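You operate a simulated robot arm through the tools that you are given. There is no shell and no other tool. Be economical: measure what you need, move in short steps, check, and stop when the job is done.

You run a simulated robot arm. Do the job below in one go: nothing can be reset, and whatever is moved stays where it is left.

TASK
Take the banded bar out of the vice and hold it against the fence.
Fine: vice lever free, vice slid open, green flap down on the bar.

Only the result counts: the job must be done as asked and must still hold three seconds after the hand-in. Knocking over, shifting, dropping, spilling or breaking anything else fails it.

THE ROBOT
A 7-joint arm with a fingered hand on a trunk, on a base that drives. Base frame: it is fixed to the floor where the robot stands at the start and does not move with it; the origin is under the middle of the robot, x ahead of it, y to its left, z up. Units: mm, rad, N and s.
With the tool pointing down near the work surface it reaches from about 200 to 660 mm from the robot's upright axis, wherever it stands. Its first joint turns from -2.007 to 2.007 rad. Places, roughly: banded bar [-2000, 1500, 750]; banded block [-2000, 1500, 750]; table fence [-1700, 1500, 800]; vice block [-2100, 1400, 800]; vice lever [-2200, 1700, 900]. Payload 3.1 kg.
The tool frame sits at the grasp point between the pads (the TCP): z along the fingers, y along the line on which they close. The tips reach 22 mm beyond it. The gripper opens to 112 mm. The gripper's body begins 60 mm behind the TCP. The gripper is a hand of 3 fingers: y runs from the thumb to the fingers, the wrist lies at [0, 0, -218] in the tool frame, and closing takes about 1.5 s.
Orientation is that of the tool frame in the base frame, as a unit quaternion [x, y, z, w]. With the fingers straight down and closing along the base's y, the tool's x points along the base's -x, its y along +y and its z along -z.

THE INTERFACE
- The arm moves only by the tool move_arm. Its argument "commands" is a list of rows, each a list of 7 numbers: the shift along the tool's x, y, z in mm, then the turn, a rotation vector about the tool's x, y, z in rad, then the closure, from 0 (fully open) to 1 (shut). In form: [[tx, ty, tz, rx, ry, rz, fingers], ...]. A call has 1 to 8 rows; each row is the pose to reach, as a shift and turn from the pose commanded when the call began, along the tool's axes at that moment. Each row takes 0.2 s and may step no farther than 50 mm and 0.15 rad from the row before; otherwise, or with a gripper value out of range, the whole call is refused. A pose out of reach is approached as far as the arm can. The call stops where the force on the tool passes 50 N (or 10 N more than at its start, if that is more) or the arm is blocked; 0.2 s more then pass. The fingers move at their own pace (about 108 mm/s each) and stop on an object; they squeeze with about 30 N. The grip force told is the motor's: it shows also when the fingers shut on nothing. Time passes only in rows, and 0.2 s behind the last, so rows that repeat a pose let the fingers close. It gives the time, the measured TCP pose, the force on the tool (base axes), the opening and the grip force at its end, in the units of the frame above (readings bear some noise), with the torque about the TCP (base axes, N m) and any sound that the robot's microphone picked up.
- Cameras (640 x 400 px; columns grow to the right, rows downward): "scene" is now at [29.8, 148, 1605.7]; the picture's right is [-0.01, -1.00, 0.00], its down [-0.71, 0.00, -0.71] and it looks along [0.71, -0.00, -0.71] (base axes); focal length 292 px, centre (320, 200). "wrist" rides on the gripper at [66, 3, -80] in the tool frame; the picture's right is [-0.05, 1.00, 0.00], its down [-0.77, -0.04, -0.64] and it looks along [-0.64, -0.03, 0.77] (tool axes); focal length 275 px, centre (320, 200). There is no depth. A picture from a camera that has moved, and an enlarged one, comes with that camera's place and axes in the base frame and with its lens. The place of the scene camera against the robot may be out by one fixed shift of up to 18 mm in any direction.
- capture(camera): a new picture of that camera. It takes no simulated time.
- slide_trunk(by): slides the trunk up (or, below 0, down) by that many mm; the arm and the scene camera ride with it, the base frame stays. It gives what a move gives, with no picture.
- base_move(legs): drives the robot by 1 to 6 legs, each [ahead, left, turn to the left] in mm, mm and rad, along the robot's own axes; the way and the turn of a leg run together, so that a leg with both is an arc; at most 1500 mm and 3.142 rad a leg. The arm and the cameras ride along, it lands a little off, and it stops where it bumps. It gives what a move gives.
- grasp_type(shape): the hand has 3 fingers and takes this shape, open, in about a second: jaw (thumb against the fingers, like two jaws); tri (thumb and two fingers); tip (a fingertip pinch); poke (one finger out to press); point (the index stretched); flat (the hand flat); cup (the hand cupped); fist (a fist). The gripper value then closes the fingers along that shape, each until it touches; the sizes above hold for jaw. It gives what a move gives, with no picture.
- head_to(pan, tilt): turns the head with the scene camera to pan (to the left, within 2.705 rad either way) and tilt (down, from -0.506 to 1.204), counted from straight ahead of the robot. It gives what a move gives.
- enlarge(camera, box): a new picture of the part [left, top, right, bottom] of that camera's present view, enlarged. It takes no simulated time.
- hand_in(): hands the job in; it is judged then, once.

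Go step by step. Nothing tells you exact positions but the pictures and the camera data: compare them with the known pose of the tool, close in by small moves and look again before you grip or let go. The budget is 135 turns and 104 pictures, counting those below and the enlarged ones. Unless the task says otherwise, let go and move clear before handing in.

The tools are called after "Emit:" by a JSON object that holds its "method" and its "body". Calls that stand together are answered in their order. move_arm: Moves the arm, as the interface text tells. Its arguments: {"type":"object","properties":{"commands":{"type":"array","items":{"type":"array","items":{"type":"number"}}}},"required":["commands"]} The other tools are called the same way: slide_trunk (by) slides the trunk up or down; grasp_type (shape) gives the hand a shape; base_move (legs) drives the base; head_to (pan, tilt) turns the head that bears the scene camera; capture (camera) takes a picture; enlarge (camera, box) takes an enlarged picture of a part of a camera's view; hand_in () hands the job in.

At the start:

```text
time: 0.0
position: [406.4, -9.6, 1138.9]
ee_rot: [0.0, 1.0, -0.001, 0.0]
wrist_force: [-0.5, 0.3, 0.4]
moment: [0.0, -0.01, 0.02]
grip_width: 111.7
grip_force: 0.2
shape: jaw
trunk travel left (down, up): [-725.0, 265.0]
robot x, y, heading: [-0.4, -1.0, 0.003]
head pan, tilt: [-0.005, 0.787]
```

scene: 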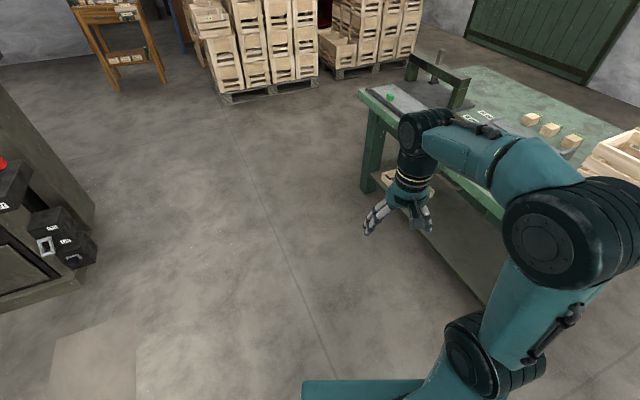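
wrist: 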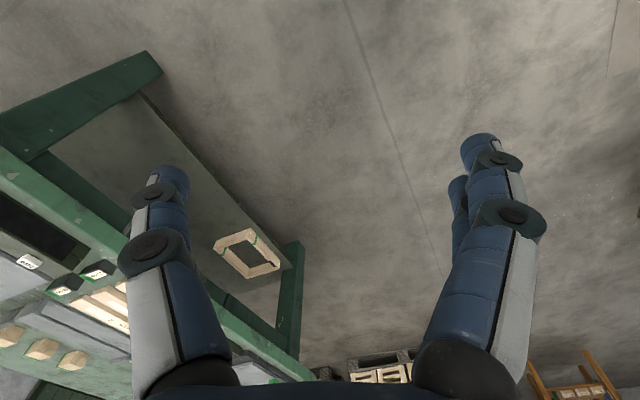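

The work lies behind me to the left, around [-2000, 1500]. I will turn the head there first to see the way.

Emit:
{"method": "head_to", "body": {"pan": 2.5, "tilt": 0.4}}

Emit:
{"method": "capture", "body": {"camera": "scene"}}

```text
time: 2.3
position: [405.4, -11.0, 1138.6]
ee_rot: [-0.001, 1.0, 0.0, 0.0]
wrist_force: [-0.7, 0.4, -0.2]
moment: [0.0, 0.0, -0.02]
grip_width: 111.7
grip_force: 0.1
shape: jaw
trunk travel left (down, up): [-725.0, 265.0]
robot x, y, heading: [1.8, 1.3, 0.0]
head pan, tilt: [2.499, 0.4]
```

```text
101 pictures are left
camera scene: at [-125.6, 204.0, 1639.8], right [0.6, 0.8, 0.0], down [0.31, -0.23, -0.92], along [-0.74, 0.55, -0.39], focal length 292 px, centre (320, 200)
```

scene: 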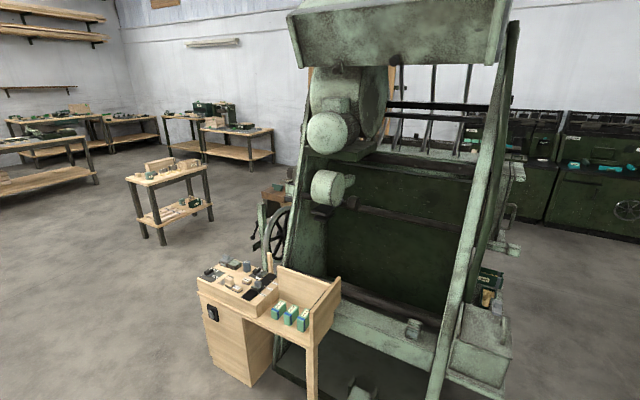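

Emit:
{"method": "head_to", "body": {"pan": 2.7, "tilt": 0.8}}

Emit:
{"method": "capture", "body": {"camera": "scene"}}

Emit:
{"method": "head_to", "body": {"pan": 1.7, "tilt": 0.5}}

Emit:
{"method": "capture", "body": {"camera": "scene"}}

```text
time: 3.1
position: [405.4, -10.6, 1139.0]
ee_rot: [0.001, 1.0, 0.0, 0.0]
wrist_force: [-0.1, 0.7, 1.6]
moment: [0.01, 0.0, 0.04]
grip_width: 111.8
grip_force: 0.0
shape: jaw
trunk travel left (down, up): [-725.0, 265.0]
robot x, y, heading: [0.8, -1.3, -0.003]
head pan, tilt: [2.7, 0.799]
```

```text
100 pictures are left
camera scene: at [-124.4, 183.0, 1604.7], right [0.43, 0.9, 0.0], down [0.65, -0.31, -0.7], along [-0.63, 0.3, -0.72], focal length 292 px, centre (320, 200)
```

scene: 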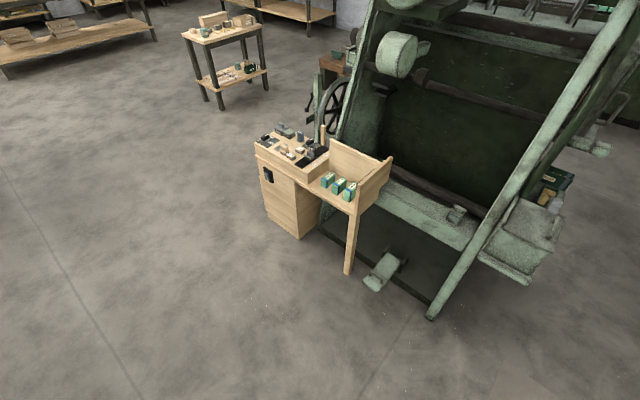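

```text
time: 4.4
position: [406.1, -10.4, 1138.6]
ee_rot: [0.0, 1.0, -0.001, 0.0]
wrist_force: [0.5, -1.0, 0.1]
moment: [0.02, -0.02, -0.04]
grip_width: 111.8
grip_force: 0.0
shape: jaw
trunk travel left (down, up): [-725.0, 265.0]
robot x, y, heading: [0.0, 3.3, -0.002]
head pan, tilt: [1.7, 0.499]
```

```text
99 pictures are left
camera scene: at [-63.3, 238.6, 1630.6], right [0.99, 0.13, 0.0], down [0.06, -0.47, -0.88], along [-0.11, 0.87, -0.48], focal length 292 px, centre (320, 200)
```

scene: 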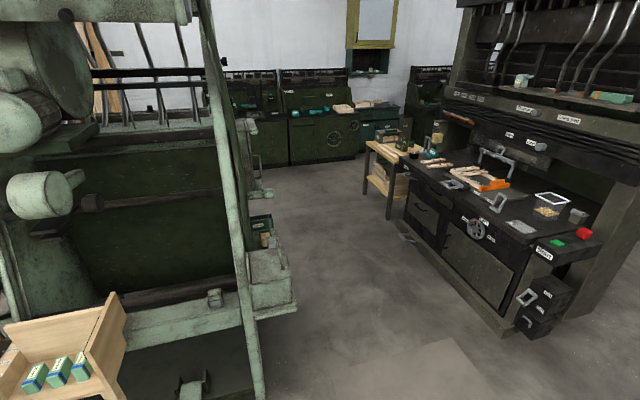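

The work table seems to be hidden behind the big machine; I'll back along the free floor past it and look from there.

Emit:
{"method": "base_move", "body": {"legs": [[-1200, -200, 0], [-1000, 0, 0], [0, 0, 1.57]]}}

Emit:
{"method": "head_to", "body": {"pan": 0, "tilt": 0.5}}

Emit:
{"method": "capture", "body": {"camera": "scene"}}

```text
time: 19.2
position: [-2191.6, 209.4, 1138.2]
ee_rot: [-0.703, 0.711, 0.001, 0.0]
wrist_force: [-0.2, -0.1, -1.6]
moment: [0.05, 0.06, -0.01]
grip_width: 111.8
grip_force: 0.0
shape: jaw
trunk travel left (down, up): [-725.0, 265.0]
robot x, y, heading: [-2207.0, -198.5, 1.557]
head pan, tilt: [1.7, 0.499]
```

```text
time: 20.9
position: [-2191.5, 210.3, 1138.3]
ee_rot: [-0.704, 0.71, 0.0, 0.0]
wrist_force: [-0.7, 0.1, 0.2]
moment: [-0.01, 0.02, -0.01]
grip_width: 112.0
grip_force: 0.0
shape: jaw
trunk travel left (down, up): [-725.0, 265.0]
robot x, y, heading: [-2203.0, -196.0, 1.558]
head pan, tilt: [0.0, 0.499]
```

```text
98 pictures are left
camera scene: at [-2349.3, -167.4, 1630.6], right [1.0, -0.01, 0.0], down [0.0, -0.48, -0.88], along [0.01, 0.88, -0.48], focal length 292 px, centre (320, 200)
```

scene: 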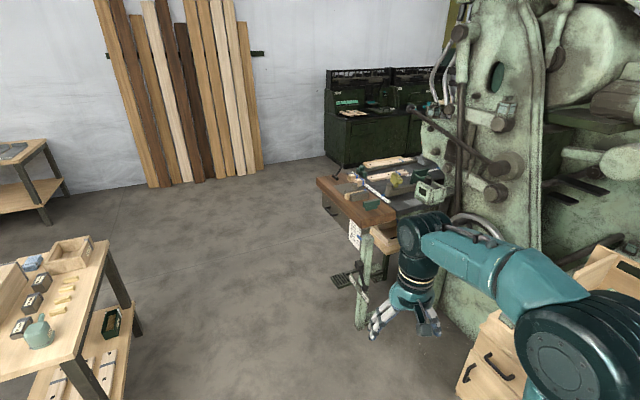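

Emit:
{"method": "enlarge", "body": {"camera": "scene", "box": [300, 130, 480, 242]}}

```text
3.56 times, centred on (390, 186) of scene
camera zoom: at [-2349.3, -167.4, 1630.6], right [1.0, -0.01, 0.0], down [0.0, -0.48, -0.88], along [0.01, 0.88, -0.48], focal length 1038 px, centre (71, 250)
```

zoom: 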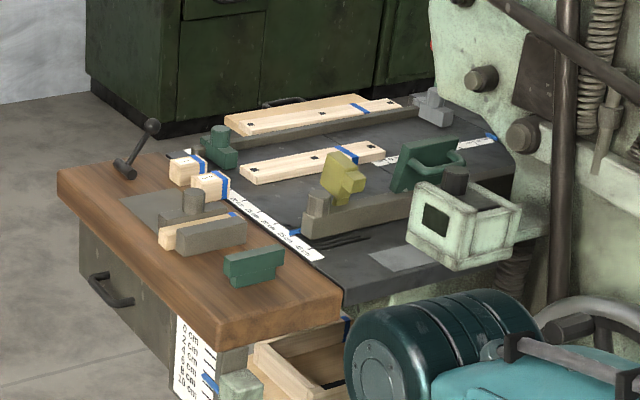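

Emit:
{"method": "base_move", "body": {"legs": [[1400, 540, 0], [0, 0, -1.2]]}}

Emit:
{"method": "head_to", "body": {"pan": 0, "tilt": 0.8}}

Emit:
{"method": "capture", "body": {"camera": "scene"}}

Emit:
{"method": "capture", "body": {"camera": "wrist"}}

```text
refused: leg 1 is longer than a leg can be; nothing moved
```

```text
time: 21.7
position: [-2191.5, 210.5, 1138.0]
ee_rot: [-0.703, 0.711, 0.0, 0.0]
wrist_force: [0.3, 0.2, 0.6]
moment: [0.0, 0.01, 0.01]
grip_width: 111.9
grip_force: 0.0
shape: jaw
trunk travel left (down, up): [-725.0, 265.0]
robot x, y, heading: [-2205.0, -196.5, 1.562]
head pan, tilt: [0.0, 0.799]
```

```text
96 pictures are left
camera scene: at [-2349.3, -177.6, 1604.7], right [1.0, -0.01, 0.0], down [-0.01, -0.72, -0.7], along [0.01, 0.7, -0.72], focal length 292 px, centre (320, 200)
```

scene: 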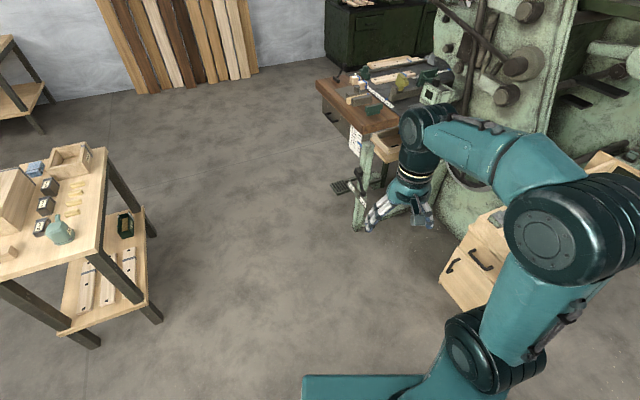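

```text
95 pictures are left
camera wrist: at [-2194.7, 143.5, 1218.3], right [-1.0, 0.06, 0.0], down [0.04, 0.77, 0.64], along [0.04, 0.63, -0.77], focal length 275 px, centre (320, 200)
```

wrist: 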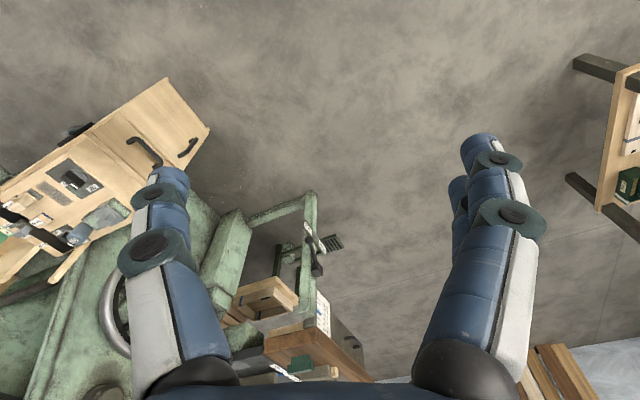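

Emit:
{"method": "base_move", "body": {"legs": [[700, 270, 0], [700, 270, 0], [0, 0, -1.2]]}}

Emit:
{"method": "head_to", "body": {"pan": 0, "tilt": 0.85}}

Emit:
{"method": "capture", "body": {"camera": "scene"}}

Emit:
{"method": "capture", "body": {"camera": "wrist"}}

```text
time: 32.4
position: [-2332.2, 1343.3, 1138.7]
ee_rot: [-0.169, 0.986, 0.0, 0.0]
wrist_force: [-0.3, 0.0, -1.3]
moment: [0.0, 0.03, -0.02]
grip_width: 111.8
grip_force: 0.1
shape: jaw
trunk travel left (down, up): [-725.0, 265.0]
robot x, y, heading: [-2715.8, 1219.2, 0.339]
head pan, tilt: [0.0, 0.799]
```

```text
time: 33.1
position: [-2332.4, 1343.7, 1138.8]
ee_rot: [-0.17, 0.985, 0.0, 0.0]
wrist_force: [0.1, 0.5, -0.2]
moment: [-0.01, 0.02, -0.03]
grip_width: 111.9
grip_force: 0.0
shape: jaw
trunk travel left (down, up): [-725.0, 265.0]
robot x, y, heading: [-2715.9, 1218.7, 0.337]
head pan, tilt: [0.0, 0.85]
```

```text
94 pictures are left
camera scene: at [-2743.7, 1363.0, 1600.7], right [0.33, -0.94, 0.0], down [-0.71, -0.25, -0.66], along [0.62, 0.22, -0.75], focal length 292 px, centre (320, 200)
```

scene: 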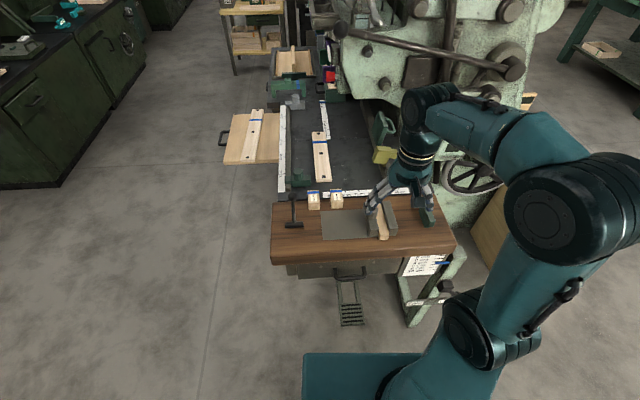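

```text
93 pictures are left
camera wrist: at [-2396.0, 1323.4, 1218.3], right [-0.29, 0.96, 0.0], down [0.74, 0.22, 0.64], along [0.61, 0.18, -0.77], focal length 275 px, centre (320, 200)
```

wrist: 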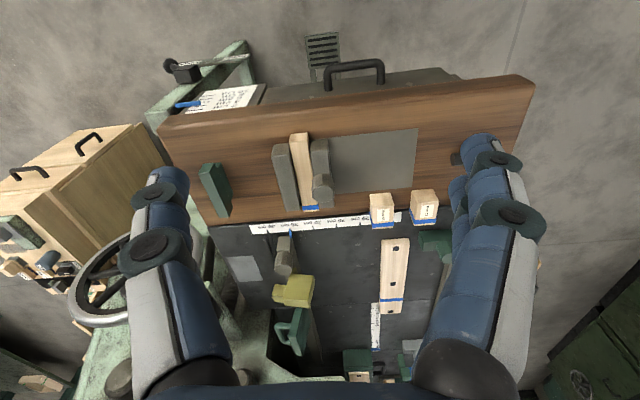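

Emit:
{"method": "enlarge", "body": {"camera": "wrist", "box": [160, 120, 380, 258]}}

Emit:
{"method": "enlarge", "body": {"camera": "wrist", "box": [220, 200, 450, 385]}}

Emit:
{"method": "enlarge", "body": {"camera": "scene", "box": [260, 60, 480, 270]}}

```text
2.90 times, centred on (270, 189) of wrist
camera zoom: at [-2396.0, 1323.4, 1218.3], right [-0.29, 0.96, 0.0], down [0.74, 0.22, 0.64], along [0.61, 0.18, -0.77], focal length 798 px, centre (465, 232)
```

zoom: 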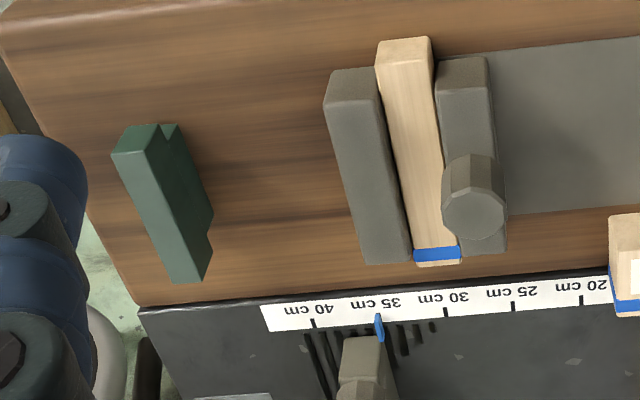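

```text
2.16 times, centred on (335, 292) of wrist
camera zoom: at [-2396.0, 1323.4, 1218.3], right [-0.29, 0.96, 0.0], down [0.74, 0.22, 0.64], along [0.61, 0.18, -0.77], focal length 595 px, centre (288, 0)
```

zoom: 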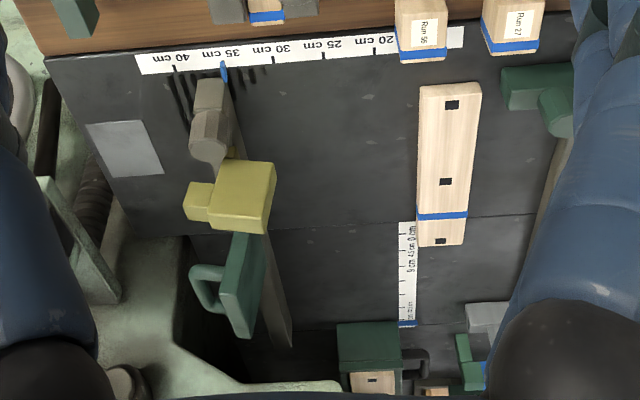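

```text
1.90 times, centred on (370, 165) of scene
camera zoom: at [-2743.7, 1363.0, 1600.7], right [0.33, -0.94, 0.0], down [-0.71, -0.25, -0.66], along [0.62, 0.22, -0.75], focal length 556 px, centre (225, 267)
```

zoom: 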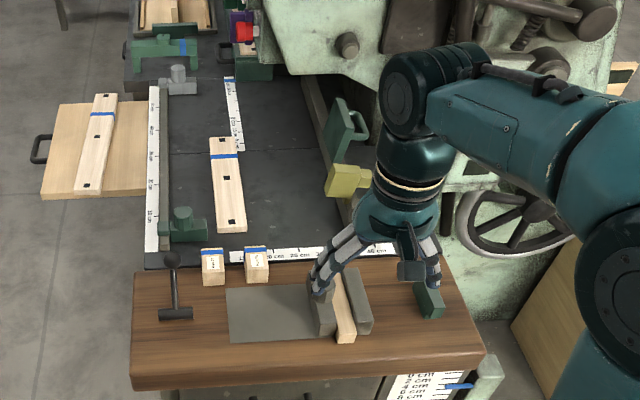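

Emit:
{"method": "enlarge", "body": {"camera": "wrist", "box": [240, 240, 340, 380]}}

Emit:
{"method": "enlarge", "body": {"camera": "scene", "box": [360, 100, 440, 170]}}

Emit:
{"method": "enlarge", "body": {"camera": "scene", "box": [265, 160, 355, 240]}}

```text
2.86 times, centred on (290, 310) of wrist
camera zoom: at [-2396.0, 1323.4, 1218.3], right [-0.29, 0.96, 0.0], down [0.74, 0.22, 0.64], along [0.61, 0.18, -0.77], focal length 786 px, centre (406, -114)
```

zoom: 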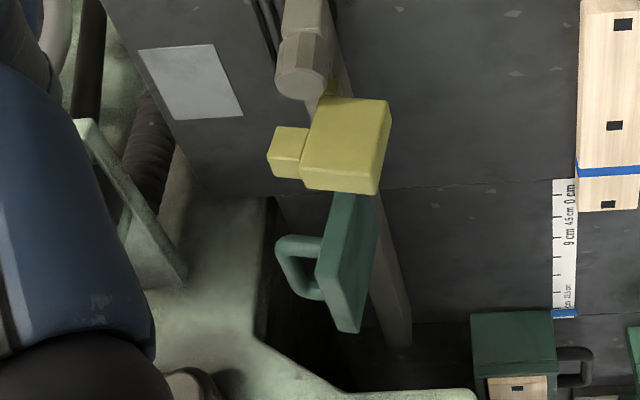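

```text
5.71 times, centred on (400, 135) of scene
camera zoom: at [-2743.7, 1363.0, 1600.7], right [0.33, -0.94, 0.0], down [-0.71, -0.25, -0.66], along [0.62, 0.22, -0.75], focal length 1669 px, centre (-137, 571)
```

zoom: 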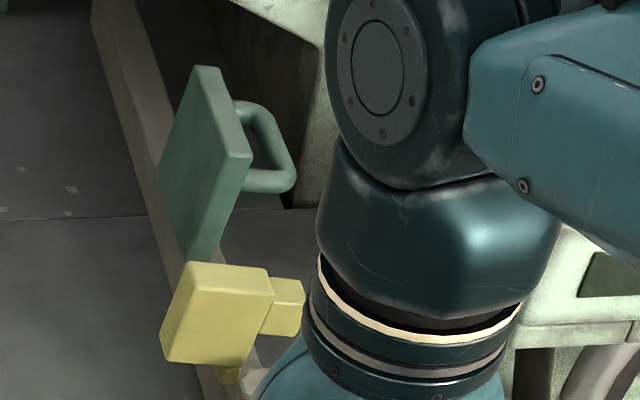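

```text
5.00 times, centred on (310, 200) of scene
camera zoom: at [-2743.7, 1363.0, 1600.7], right [0.33, -0.94, 0.0], down [-0.71, -0.25, -0.66], along [0.62, 0.22, -0.75], focal length 1460 px, centre (370, 200)
```

zoom: 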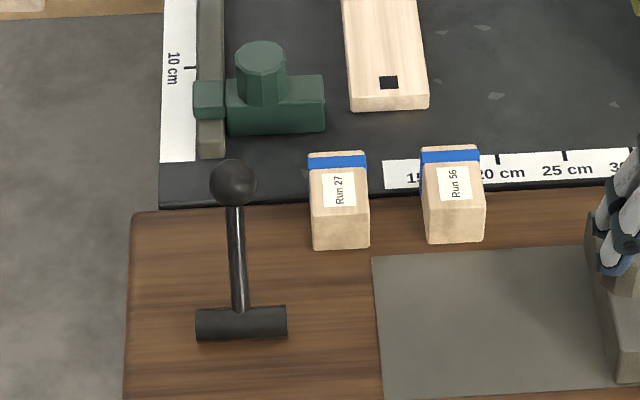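

Emit:
{"method": "head_to", "body": {"pan": 0.6, "tilt": 1.2}}

Emit:
{"method": "capture", "body": {"camera": "scene"}}

Emit:
{"method": "head_to", "body": {"pan": 0.3, "tilt": 0.6}}

Emit:
{"method": "capture", "body": {"camera": "scene"}}

```text
time: 34.1
position: [-2331.7, 1343.8, 1138.0]
ee_rot: [-0.169, 0.986, 0.0, 0.0]
wrist_force: [0.5, -0.4, -0.1]
moment: [-0.02, 0.03, 0.02]
grip_width: 111.9
grip_force: 0.1
shape: jaw
trunk travel left (down, up): [-725.0, 265.0]
robot x, y, heading: [-2717.6, 1215.9, 0.338]
head pan, tilt: [0.6, 1.201]
```

```text
86 pictures are left
camera scene: at [-2784.4, 1382.2, 1577.0], right [0.81, -0.59, 0.0], down [-0.55, -0.75, -0.36], along [0.21, 0.29, -0.93], focal length 292 px, centre (320, 200)
```

scene: 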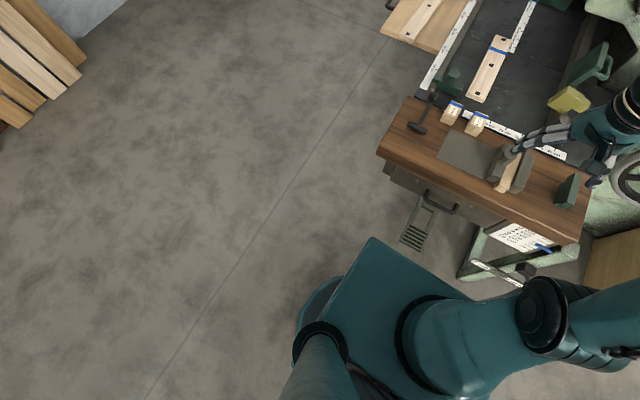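

```text
time: 35.1
position: [-2332.3, 1343.0, 1137.5]
ee_rot: [-0.169, 0.986, 0.0, 0.001]
wrist_force: [0.1, 0.7, 0.2]
moment: [-0.03, -0.02, -0.04]
grip_width: 112.0
grip_force: 0.0
shape: jaw
trunk travel left (down, up): [-725.0, 265.0]
robot x, y, heading: [-2719.4, 1216.8, 0.34]
head pan, tilt: [0.3, 0.6]
```

```text
85 pictures are left
camera scene: at [-2746.6, 1389.8, 1621.5], right [0.6, -0.8, 0.0], down [-0.45, -0.34, -0.82], along [0.66, 0.49, -0.57], focal length 292 px, centre (320, 200)
```

scene: 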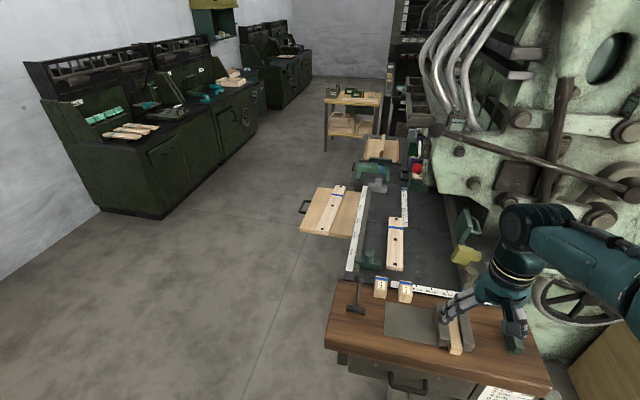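

The bar is clamped by the sliding vice jaw; the right-hand fence carries a green flap (upright) about 440 mm further in. The long left side of the bench looks like the only place to reach all of it, so I drive around there.

Emit:
{"method": "base_move", "body": {"legs": [[246, 698, 0], [0, 0, -1.52], [60, 380, 0]]}}

Emit:
{"method": "head_to", "body": {"pan": 0.0, "tilt": 1.0}}

Emit:
{"method": "capture", "body": {"camera": "scene"}}

Emit:
{"method": "capture", "body": {"camera": "wrist"}}

```text
time: 44.8
position: [-2195.3, 1682.9, 1138.1]
ee_rot: [0.549, 0.836, 0.001, 0.0]
wrist_force: [-0.1, -0.1, -0.7]
moment: [0.0, -0.01, 0.04]
grip_width: 112.2
grip_force: 0.0
shape: jaw
trunk travel left (down, up): [-725.0, 265.0]
robot x, y, heading: [-2346.4, 2059.7, -1.16]
head pan, tilt: [0.3, 0.6]
```

```text
time: 45.7
position: [-2196.7, 1683.5, 1137.7]
ee_rot: [0.55, 0.835, 0.0, 0.0]
wrist_force: [0.2, 0.4, -0.1]
moment: [-0.04, -0.01, 0.0]
grip_width: 112.2
grip_force: 0.0
shape: jaw
trunk travel left (down, up): [-725.0, 265.0]
robot x, y, heading: [-2348.9, 2061.1, -1.164]
head pan, tilt: [0.0, 1.0]
```

```text
84 pictures are left
camera scene: at [-2195.2, 2107.6, 1589.6], right [-0.92, -0.4, 0.0], down [-0.34, 0.77, -0.54], along [0.22, -0.5, -0.84], focal length 292 px, centre (320, 200)
```

scene: 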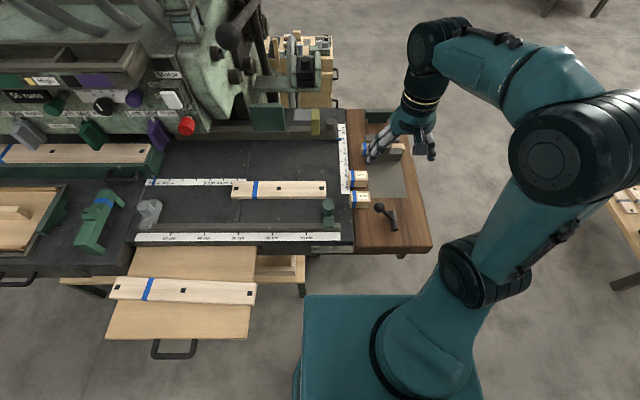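

```text
83 pictures are left
camera wrist: at [-2219.3, 1745.3, 1218.3], right [0.94, 0.35, 0.0], down [0.27, -0.72, 0.64], along [0.23, -0.59, -0.77], focal length 275 px, centre (320, 200)
```

wrist: 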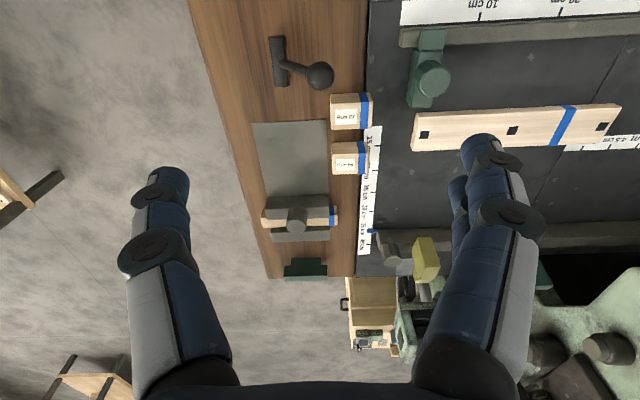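

Emit:
{"method": "enlarge", "body": {"camera": "wrist", "box": [220, 20, 380, 120]}}

Emit:
{"method": "enlarge", "body": {"camera": "wrist", "box": [230, 175, 390, 285]}}

Emit:
{"method": "enlarge", "body": {"camera": "scene", "box": [190, 80, 390, 205]}}

```text
4.00 times, centred on (300, 70) of wrist
camera zoom: at [-2219.3, 1745.3, 1218.3], right [0.94, 0.35, 0.0], down [0.27, -0.72, 0.64], along [0.23, -0.59, -0.77], focal length 1101 px, centre (400, 720)
```

zoom: 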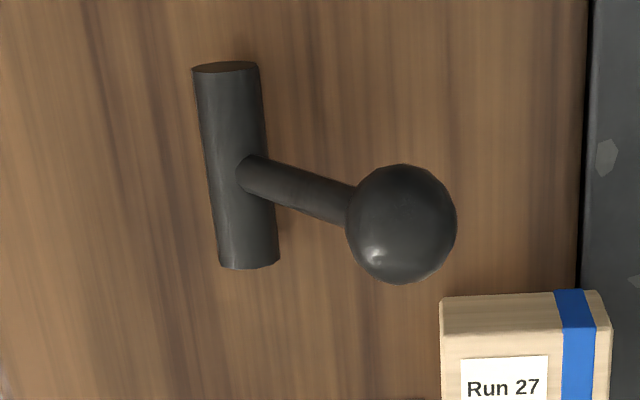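

```text
3.64 times, centred on (310, 230) of wrist
camera zoom: at [-2219.3, 1745.3, 1218.3], right [0.94, 0.35, 0.0], down [0.27, -0.72, 0.64], along [0.23, -0.59, -0.77], focal length 1001 px, centre (356, 91)
```

zoom: 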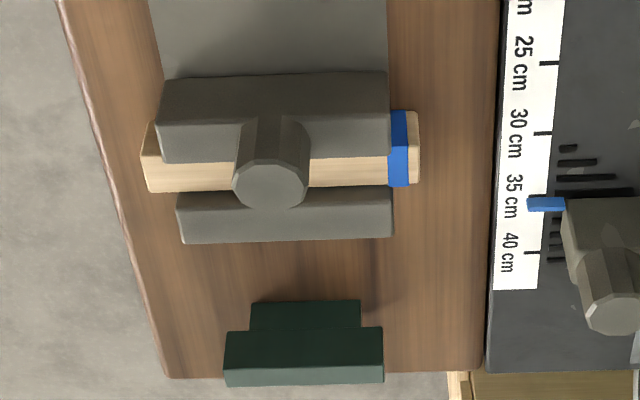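

```text
3.20 times, centred on (290, 142) of scene
camera zoom: at [-2195.2, 2107.6, 1589.6], right [-0.92, -0.4, 0.0], down [-0.34, 0.77, -0.54], along [0.22, -0.5, -0.84], focal length 934 px, centre (416, 384)
```

zoom: 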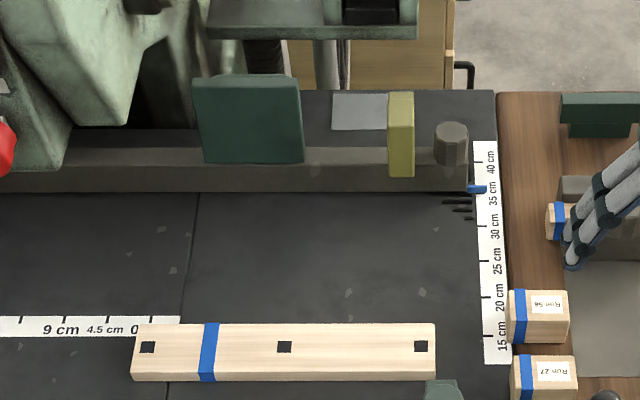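

Emit:
{"method": "head_to", "body": {"pan": 0.5, "tilt": 1.2}}

Emit:
{"method": "capture", "body": {"camera": "scene"}}

```text
time: 46.6
position: [-2195.0, 1683.4, 1139.0]
ee_rot: [0.549, 0.836, 0.0, 0.0]
wrist_force: [0.2, -0.2, -0.4]
moment: [0.03, 0.01, 0.0]
grip_width: 112.1
grip_force: 0.0
shape: jaw
trunk travel left (down, up): [-725.0, 265.0]
robot x, y, heading: [-2346.8, 2059.2, -1.162]
head pan, tilt: [0.499, 1.201]
```

```text
79 pictures are left
camera scene: at [-2178.9, 2137.0, 1577.0], right [-0.62, -0.79, 0.0], down [-0.73, 0.57, -0.36], along [0.29, -0.22, -0.93], focal length 292 px, centre (320, 200)
```

scene: 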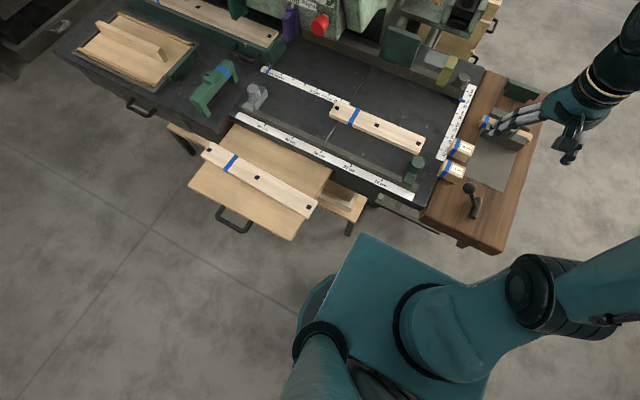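

Emit:
{"method": "base_move", "body": {"legs": [[40, 65, 0]]}}

Emit:
{"method": "capture", "body": {"camera": "scene"}}

```text
time: 47.6
position: [-2120.1, 1672.7, 1137.8]
ee_rot: [0.549, 0.836, 0.0, -0.001]
wrist_force: [-0.2, 0.2, 0.0]
moment: [-0.01, 0.01, 0.03]
grip_width: 111.8
grip_force: 0.0
shape: jaw
trunk travel left (down, up): [-725.0, 265.0]
robot x, y, heading: [-2272.7, 2052.2, -1.16]
head pan, tilt: [0.499, 1.201]
```

```text
78 pictures are left
camera scene: at [-2102.1, 2126.2, 1576.8], right [-0.61, -0.79, 0.0], down [-0.74, 0.57, -0.36], along [0.28, -0.22, -0.93], focal length 292 px, centre (320, 200)
```

scene: 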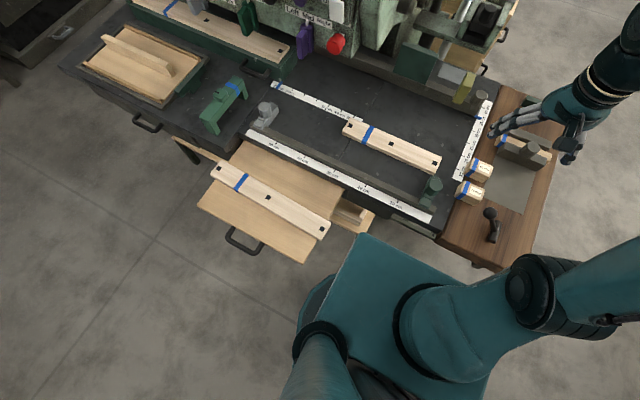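

Emit:
{"method": "move_arm", "body": {"commands": [[-22, 44, 0, 0, 0, 0, 0], [-44, 88, 0, 0, 0, 0, 0], [-66, 132, 0, 0, 0, 0, 0], [-88, 176, 0, 0, 0, 0, 0], [-110, 220, 0, 0, 0, 0, 0], [-132, 264, 0, 0, 0, 0, 0], [-154, 300, 0, 0, 0, 0, 0]]}}

Emit:
{"method": "capture", "body": {"camera": "wrist"}}

```text
time: 49.0
position: [-1849.0, 1662.9, 1140.7]
ee_rot: [0.551, 0.834, -0.002, -0.017]
wrist_force: [-42.5, 34.2, 3.6]
moment: [-4.07, -5.21, 0.5]
grip_width: 111.8
grip_force: 0.1
shape: jaw
trunk travel left (down, up): [-725.0, 265.0]
robot x, y, heading: [-2271.9, 2049.6, -1.16]
head pan, tilt: [0.499, 1.201]
stopped in row 6: the force on the tool passed its limit at 139 N (the readings are from after the stop); the commanded pose is now the measured one
```

```text
77 pictures are left
camera wrist: at [-1869.5, 1722.1, 1221.5], right [0.94, 0.35, -0.02], down [0.29, -0.73, 0.62], along [0.2, -0.58, -0.79], focal length 275 px, centre (320, 200)
```

wrist: 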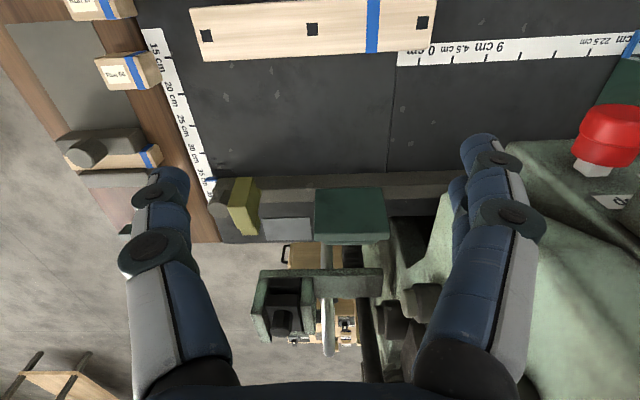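

The arm touched something on the machine; I look before going on.

Emit:
{"method": "head_to", "body": {"pan": 0.2, "tilt": 0.5}}

Emit:
{"method": "capture", "body": {"camera": "scene"}}

```text
time: 50.1
position: [-1849.0, 1661.0, 1139.4]
ee_rot: [0.551, 0.835, -0.002, -0.012]
wrist_force: [-12.0, 10.7, 1.5]
moment: [-1.27, -1.52, 0.17]
grip_width: 111.8
grip_force: 0.1
shape: jaw
trunk travel left (down, up): [-725.0, 265.0]
robot x, y, heading: [-2270.9, 2052.0, -1.16]
head pan, tilt: [0.201, 0.499]
```

```text
76 pictures are left
camera scene: at [-2100.0, 2090.1, 1630.9], right [-0.82, -0.57, 0.0], down [-0.27, 0.39, -0.88], along [0.5, -0.72, -0.48], focal length 292 px, centre (320, 200)
```

scene: 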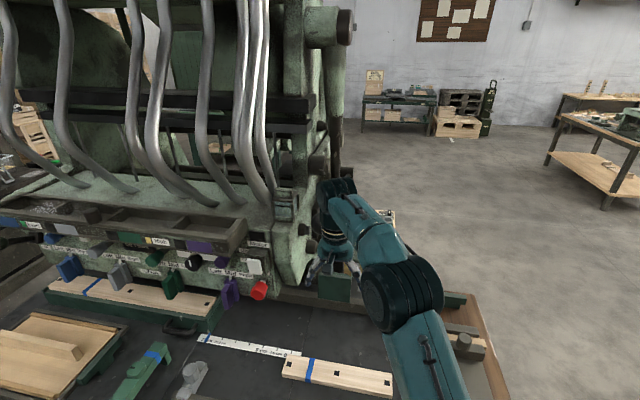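

Emit:
{"method": "move_arm", "body": {"commands": [[25, -30, 0, 0, 0, 0, 0], [50, -60, 0, 0, 0, 0, 0], [70, -95, 0, 0, 0, 0, 0], [70, -95, 40, 0, 0, 0, 0], [70, -95, 80, 0, 0, 0, 0]]}}

Emit:
{"method": "capture", "body": {"camera": "wrist"}}

Emit:
{"method": "capture", "body": {"camera": "scene"}}

```text
time: 51.3
position: [-1962.7, 1687.3, 1060.6]
ee_rot: [0.551, 0.835, -0.001, -0.014]
wrist_force: [-0.2, -0.2, -0.8]
moment: [-0.02, 0.0, 0.03]
grip_width: 112.0
grip_force: 0.1
shape: jaw
trunk travel left (down, up): [-725.0, 265.0]
robot x, y, heading: [-2274.1, 2045.6, -1.162]
head pan, tilt: [0.201, 0.499]
```

```text
75 pictures are left
camera wrist: at [-1982.8, 1748.0, 1142.3], right [0.94, 0.35, -0.02], down [0.29, -0.73, 0.62], along [0.2, -0.58, -0.79], focal length 275 px, centre (320, 200)
```

wrist: 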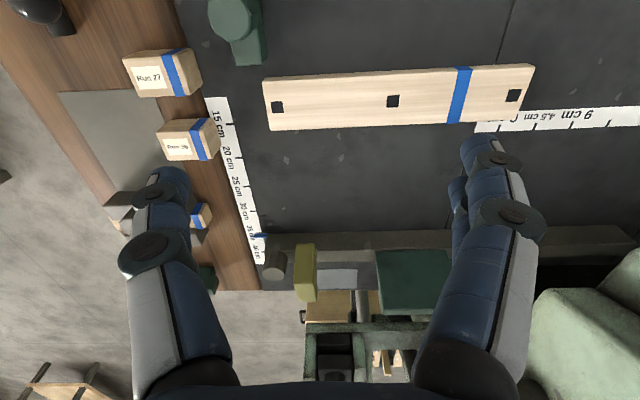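

```text
74 pictures are left
camera scene: at [-2095.5, 2085.5, 1630.7], right [-0.82, -0.57, 0.0], down [-0.27, 0.39, -0.88], along [0.5, -0.72, -0.48], focal length 292 px, centre (320, 200)
```

scene: 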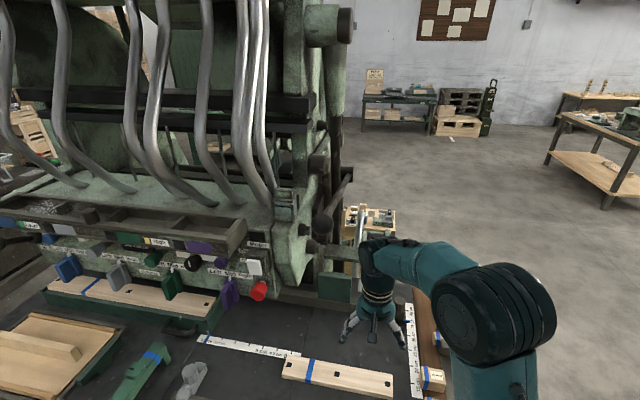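

Emit:
{"method": "move_arm", "body": {"commands": [[0, 20, 0, 0, -0.14, 0, 0], [0, 40, 0, 0, -0.28, 0, 0], [0, 60, 0, 0, -0.42, 0, 0], [0, 80, 0, 0, -0.56, 0, 0], [0, 100, 0, 0, -0.7, 0, 0], [-30, 120, 0, 0, -0.8, 0, 0], [-60, 140, 0, 0, -0.9, 0, 0], [-90, 140, 0, 0, -0.9, 0, 0]]}}

Emit:
{"method": "capture", "body": {"camera": "wrist"}}

Emit:
{"method": "head_to", "body": {"pan": 0.0, "tilt": 1.2}}

Emit:
{"method": "capture", "body": {"camera": "scene"}}

```text
time: 53.1
position: [-1799.0, 1658.9, 1056.0]
ee_rot: [0.495, 0.758, -0.239, 0.352]
wrist_force: [0.4, -0.1, -0.4]
moment: [-0.04, -0.02, -0.02]
grip_width: 111.9
grip_force: 0.0
shape: jaw
trunk travel left (down, up): [-725.0, 265.0]
robot x, y, heading: [-2271.5, 2050.5, -1.161]
head pan, tilt: [0.201, 0.499]
```

```text
73 pictures are left
camera wrist: at [-1837.3, 1754.5, 1056.6], right [0.93, 0.37, 0.02], down [-0.02, -0.01, 1.0], along [0.37, -0.93, 0.0], focal length 275 px, centre (320, 200)
```

wrist: 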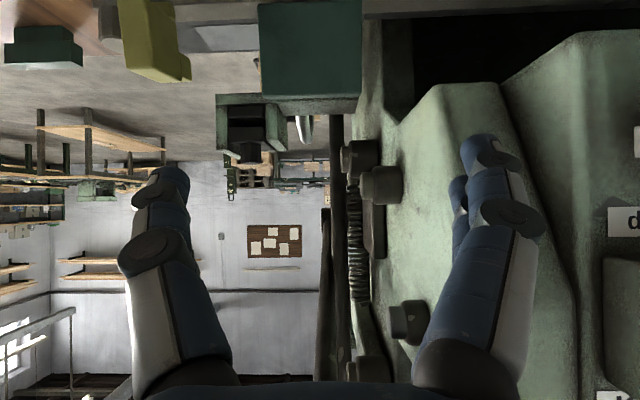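

```text
time: 54.2
position: [-1799.5, 1659.1, 1056.5]
ee_rot: [0.496, 0.758, -0.24, 0.349]
wrist_force: [-0.4, -0.5, -0.5]
moment: [0.0, -0.03, -0.01]
grip_width: 111.7
grip_force: 0.1
shape: jaw
trunk travel left (down, up): [-725.0, 265.0]
robot x, y, heading: [-2274.5, 2046.3, -1.163]
head pan, tilt: [0.0, 1.201]
```

```text
72 pictures are left
camera scene: at [-2125.2, 2109.4, 1577.0], right [-0.92, -0.4, 0.0], down [-0.37, 0.86, -0.36], along [0.14, -0.33, -0.93], focal length 292 px, centre (320, 200)
```

scene: 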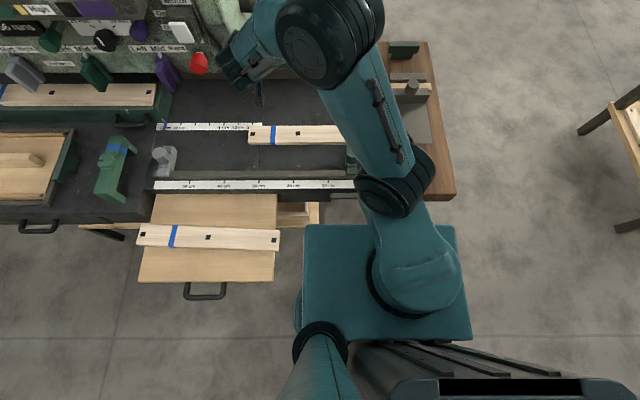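

Emit:
{"method": "move_arm", "body": {"commands": [[14, -43, -18, 0, 0.11, 0, 0], [28, -86, -36, 0, 0.22, 0, 0], [42, -129, -54, 0, 0.34, 0, 0], [56, -172, -72, 0, 0.45, 0, 0], [70, -215, -90, 0, 0.56, 0, 0], [84, -258, -108, 0, 0.68, 0, 0], [98, -301, -126, 0, 0.79, 0, 0], [112, -344, -144, 0, 0.9, 0, 0]]}}

Emit:
{"method": "capture", "body": {"camera": "wrist"}}

```text
time: 56.0
position: [-2187.0, 1694.4, 1069.0]
ee_rot: [0.552, 0.834, 0.001, -0.014]
wrist_force: [-1.2, 1.1, -0.3]
moment: [0.05, -0.02, 0.0]
grip_width: 111.8
grip_force: 0.0
shape: jaw
trunk travel left (down, up): [-725.0, 265.0]
robot x, y, heading: [-2270.7, 2047.8, -1.166]
head pan, tilt: [0.0, 1.201]
```

```text
71 pictures are left
camera wrist: at [-2208.2, 1753.8, 1150.2], right [0.94, 0.35, -0.02], down [0.28, -0.73, 0.62], along [0.2, -0.58, -0.79], focal length 275 px, centre (320, 200)
```

wrist: 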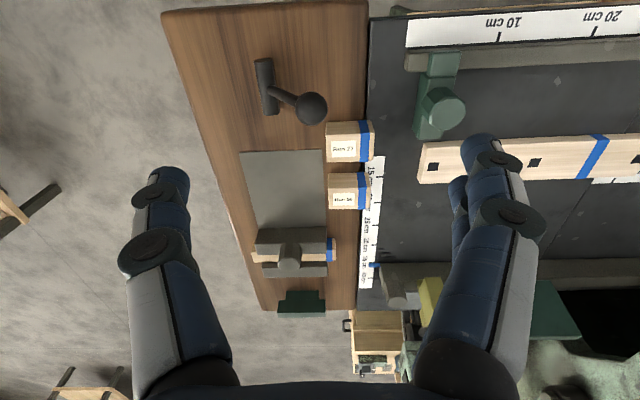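

Emit:
{"method": "move_arm", "body": {"commands": [[45, 0, 15, 0, 0, 0, 0], [90, 0, 30, 0, 0, 0, 0], [120, 0, 50, 0, 0, 0, 0]]}}

Emit:
{"method": "capture", "body": {"camera": "wrist"}}

```text
time: 56.8
position: [-2235.8, 1802.3, 1021.0]
ee_rot: [0.552, 0.834, -0.002, -0.015]
wrist_force: [-0.1, 0.3, 0.2]
moment: [-0.02, -0.04, -0.03]
grip_width: 111.9
grip_force: 0.0
shape: jaw
trunk travel left (down, up): [-725.0, 265.0]
robot x, y, heading: [-2271.2, 2049.6, -1.157]
head pan, tilt: [0.0, 1.201]
```

```text
70 pictures are left
camera wrist: at [-2256.4, 1863.6, 1102.7], right [0.94, 0.35, -0.02], down [0.28, -0.73, 0.62], along [0.2, -0.59, -0.79], focal length 275 px, centre (320, 200)
```

wrist: 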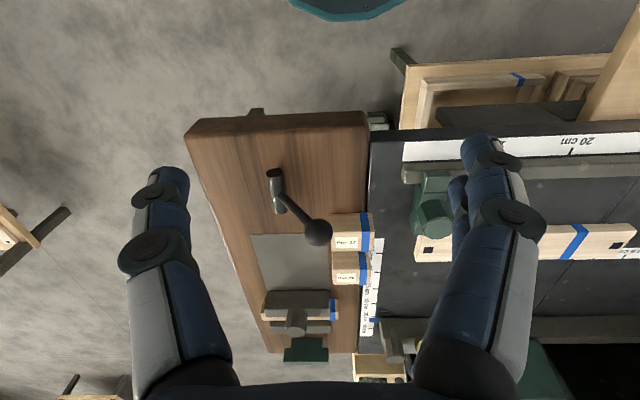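

Emit:
{"method": "move_arm", "body": {"commands": [[-49, -4, 0, 0, 0, 0, 0.5], [-98, -8, 0, 0, 0, 0, 0.5], [-147, -12, 0, 0, 0, 0, 0.5], [-147, -12, 40, 0, 0, 0, 0.5], [-147, -12, 60, 0, 0, 0, 0.5]]}}

Emit:
{"method": "capture", "body": {"camera": "wrist"}}

Emit:
{"method": "head_to", "body": {"pan": -0.3, "tilt": 0.95}}

Emit:
{"method": "capture", "body": {"camera": "scene"}}

```text
time: 58.0
position: [-2187.5, 1660.5, 958.2]
ee_rot: [0.55, 0.835, -0.001, -0.014]
wrist_force: [-0.2, -0.4, -0.7]
moment: [0.01, -0.01, -0.01]
grip_width: 56.5
grip_force: 0.1
shape: jaw
trunk travel left (down, up): [-725.0, 265.0]
robot x, y, heading: [-2271.2, 2050.1, -1.161]
head pan, tilt: [0.0, 1.201]
```

```text
69 pictures are left
camera wrist: at [-2209.1, 1722.3, 1039.5], right [0.94, 0.35, -0.02], down [0.29, -0.73, 0.62], along [0.2, -0.58, -0.79], focal length 275 px, centre (320, 200)
```

wrist: 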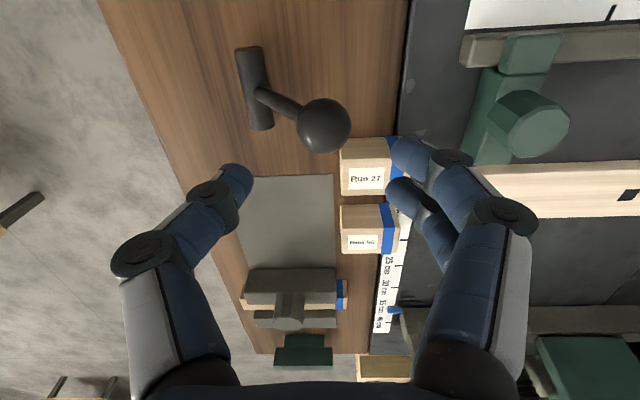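

```text
time: 58.8
position: [-2186.5, 1663.0, 958.6]
ee_rot: [0.551, 0.834, -0.002, -0.015]
wrist_force: [-0.1, 0.2, -0.9]
moment: [0.03, 0.04, 0.0]
grip_width: 56.3
grip_force: 0.1
shape: jaw
trunk travel left (down, up): [-725.0, 265.0]
robot x, y, heading: [-2274.7, 2049.8, -1.163]
head pan, tilt: [-0.3, 0.949]
```

```text
68 pictures are left
camera scene: at [-2139.7, 2088.5, 1593.1], right [-0.99, -0.11, 0.0], down [-0.09, 0.81, -0.58], along [0.06, -0.58, -0.81], focal length 292 px, centre (320, 200)
```

scene: 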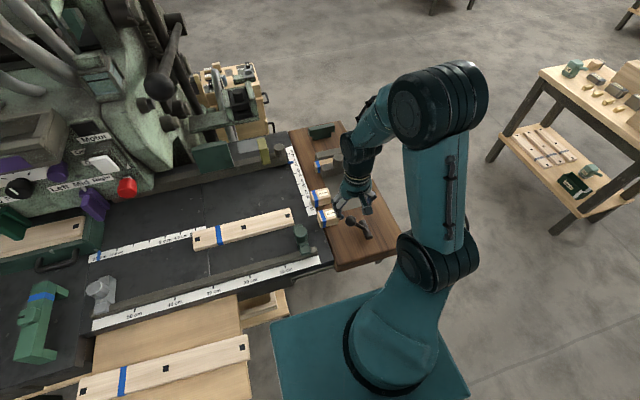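

Emit:
{"method": "move_arm", "body": {"commands": [[0, 0, 35, 0, 0, 0, 0.5], [0, 0, 66, 0, 0, 0, 0.5]]}}

Emit:
{"method": "capture", "body": {"camera": "wrist"}}

```text
time: 59.4
position: [-2191.8, 1662.7, 891.1]
ee_rot: [0.552, 0.834, 0.0, -0.015]
wrist_force: [0.6, -0.4, 1.1]
moment: [-0.02, 0.03, -0.04]
grip_width: 56.6
grip_force: 0.1
shape: jaw
trunk travel left (down, up): [-725.0, 265.0]
robot x, y, heading: [-2274.6, 2046.2, -1.167]
head pan, tilt: [-0.3, 0.949]
```

```text
67 pictures are left
camera wrist: at [-2211.9, 1723.2, 972.5], right [0.94, 0.35, -0.02], down [0.29, -0.73, 0.62], along [0.2, -0.58, -0.79], focal length 275 px, centre (320, 200)
```

wrist: 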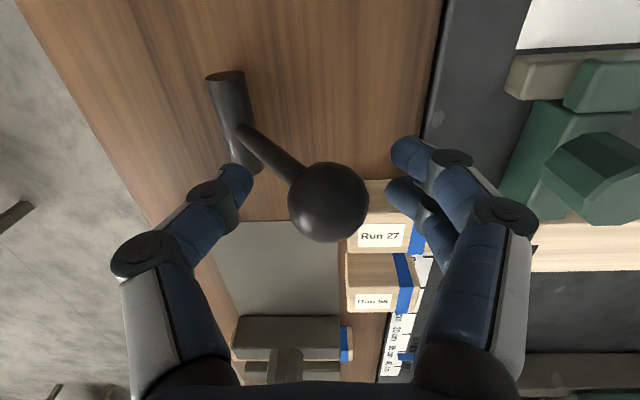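

Emit:
{"method": "move_arm", "body": {"commands": [[0, -12, -2, 0, 0, 0, 0.5], [0, -25, -8, 0, 0, 0, 0.5], [0, -45, -15, 0, 0, 0, 0.5], [0, -65, -15, 0, 0, 0, 0.5]]}}

Emit:
{"method": "capture", "body": {"camera": "wrist"}}

```text
time: 60.4
position: [-2251.9, 1640.2, 910.5]
ee_rot: [0.55, 0.835, -0.001, -0.014]
wrist_force: [2.0, 0.2, 0.1]
moment: [0.02, -0.09, 0.01]
grip_width: 59.0
grip_force: 0.1
shape: jaw
trunk travel left (down, up): [-725.0, 265.0]
robot x, y, heading: [-2273.2, 2048.8, -1.167]
head pan, tilt: [-0.3, 0.949]
```

```text
66 pictures are left
camera wrist: at [-2272.9, 1699.9, 991.4], right [0.94, 0.35, -0.02], down [0.29, -0.73, 0.62], along [0.2, -0.58, -0.79], focal length 275 px, centre (320, 200)
```

wrist: 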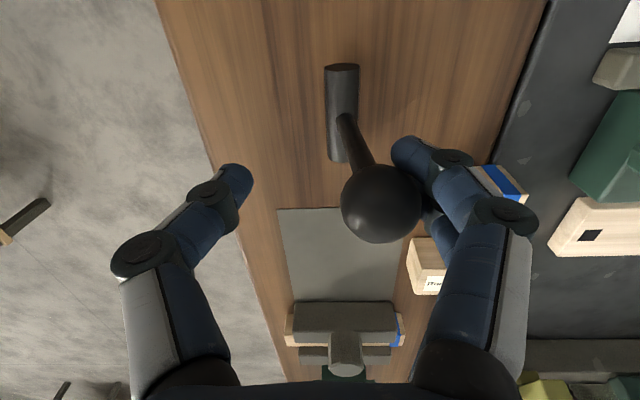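

The lever turns easily with a couple of newtons; the ball is now about over its pivot. I keep going to the far side.

Emit:
{"method": "move_arm", "body": {"commands": [[0, -20, 2, 0, 0, 0, 0.5], [0, -38, 8, 0, 0, 0, 0.5], [0, -53, 17, 0, 0, 0, 0.5]]}}

Emit:
{"method": "capture", "body": {"camera": "wrist"}}

```text
time: 61.2
position: [-2299.9, 1618.1, 892.0]
ee_rot: [0.551, 0.834, 0.0, -0.014]
wrist_force: [0.8, 0.4, 3.0]
moment: [0.0, -0.1, 0.01]
grip_width: 57.3
grip_force: 0.0
shape: jaw
trunk travel left (down, up): [-725.0, 265.0]
robot x, y, heading: [-2274.2, 2051.2, -1.161]
head pan, tilt: [-0.3, 0.949]
```

```text
65 pictures are left
camera wrist: at [-2321.3, 1678.2, 974.2], right [0.94, 0.35, -0.02], down [0.29, -0.73, 0.62], along [0.2, -0.58, -0.79], focal length 275 px, centre (320, 200)
```

wrist: 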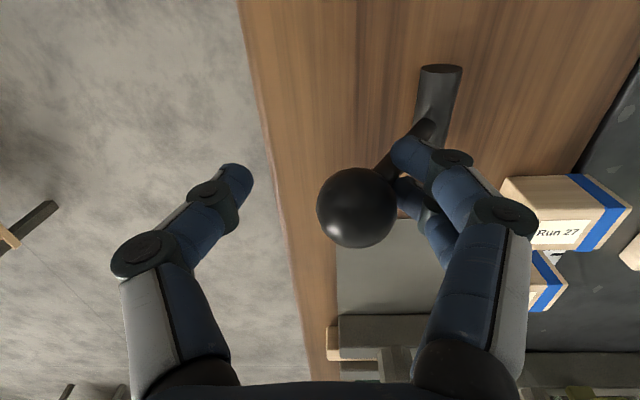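

Emit:
{"method": "move_arm", "body": {"commands": [[0, -8, 12, 0, 0, 0, 0.5], [0, -14, 24, 0, 0, 0, 0.5], [0, -17, 34, 0, 0, 0, 0.5]]}}

Emit:
{"method": "capture", "body": {"camera": "wrist"}}

```text
time: 62.0
position: [-2313.0, 1610.2, 860.3]
ee_rot: [0.551, 0.835, -0.006, -0.013]
wrist_force: [14.8, -14.9, 34.6]
moment: [0.35, -2.01, -1.21]
grip_width: 63.7
grip_force: 0.0
shape: jaw
trunk travel left (down, up): [-725.0, 265.0]
robot x, y, heading: [-2273.6, 2049.5, -1.166]
head pan, tilt: [-0.3, 0.949]
```

```text
64 pictures are left
camera wrist: at [-2334.0, 1671.0, 941.6], right [0.94, 0.35, -0.02], down [0.29, -0.73, 0.62], along [0.2, -0.59, -0.78], focal length 275 px, centre (320, 200)
```

wrist: 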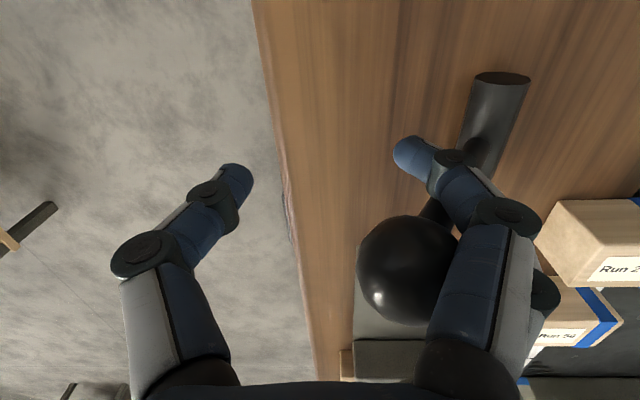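

Emit:
{"method": "move_arm", "body": {"commands": [[0, 3, -15, 0, 0, 0, 0.5], [0, 0, -60, 0, 0, 0, 0.4], [0, 0, -105, 0, 0, 0, 0.2], [0, 0, -150, 0, 0, 0, 0]]}}

Emit:
{"method": "capture", "body": {"camera": "wrist"}}

```text
time: 63.0
position: [-2312.6, 1609.9, 1008.1]
ee_rot: [0.55, 0.835, -0.001, -0.015]
wrist_force: [0.8, -0.4, 0.4]
moment: [0.0, -0.02, -0.01]
grip_width: 111.9
grip_force: 0.1
shape: jaw
trunk travel left (down, up): [-725.0, 265.0]
robot x, y, heading: [-2275.1, 2045.9, -1.162]
head pan, tilt: [-0.3, 0.949]
```

```text
63 pictures are left
camera wrist: at [-2332.9, 1670.5, 1090.4], right [0.94, 0.35, -0.02], down [0.29, -0.73, 0.62], along [0.2, -0.58, -0.79], focal length 275 px, centre (320, 200)
```

wrist: 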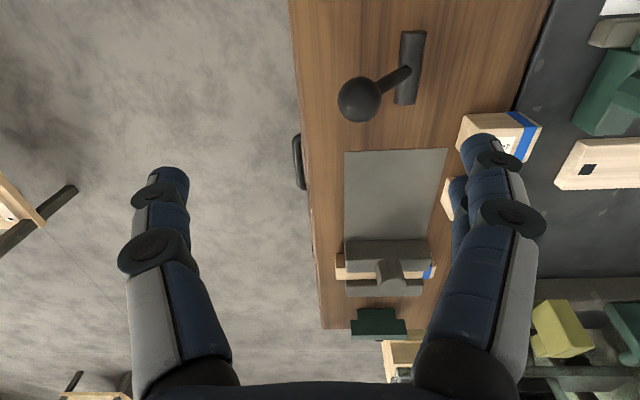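

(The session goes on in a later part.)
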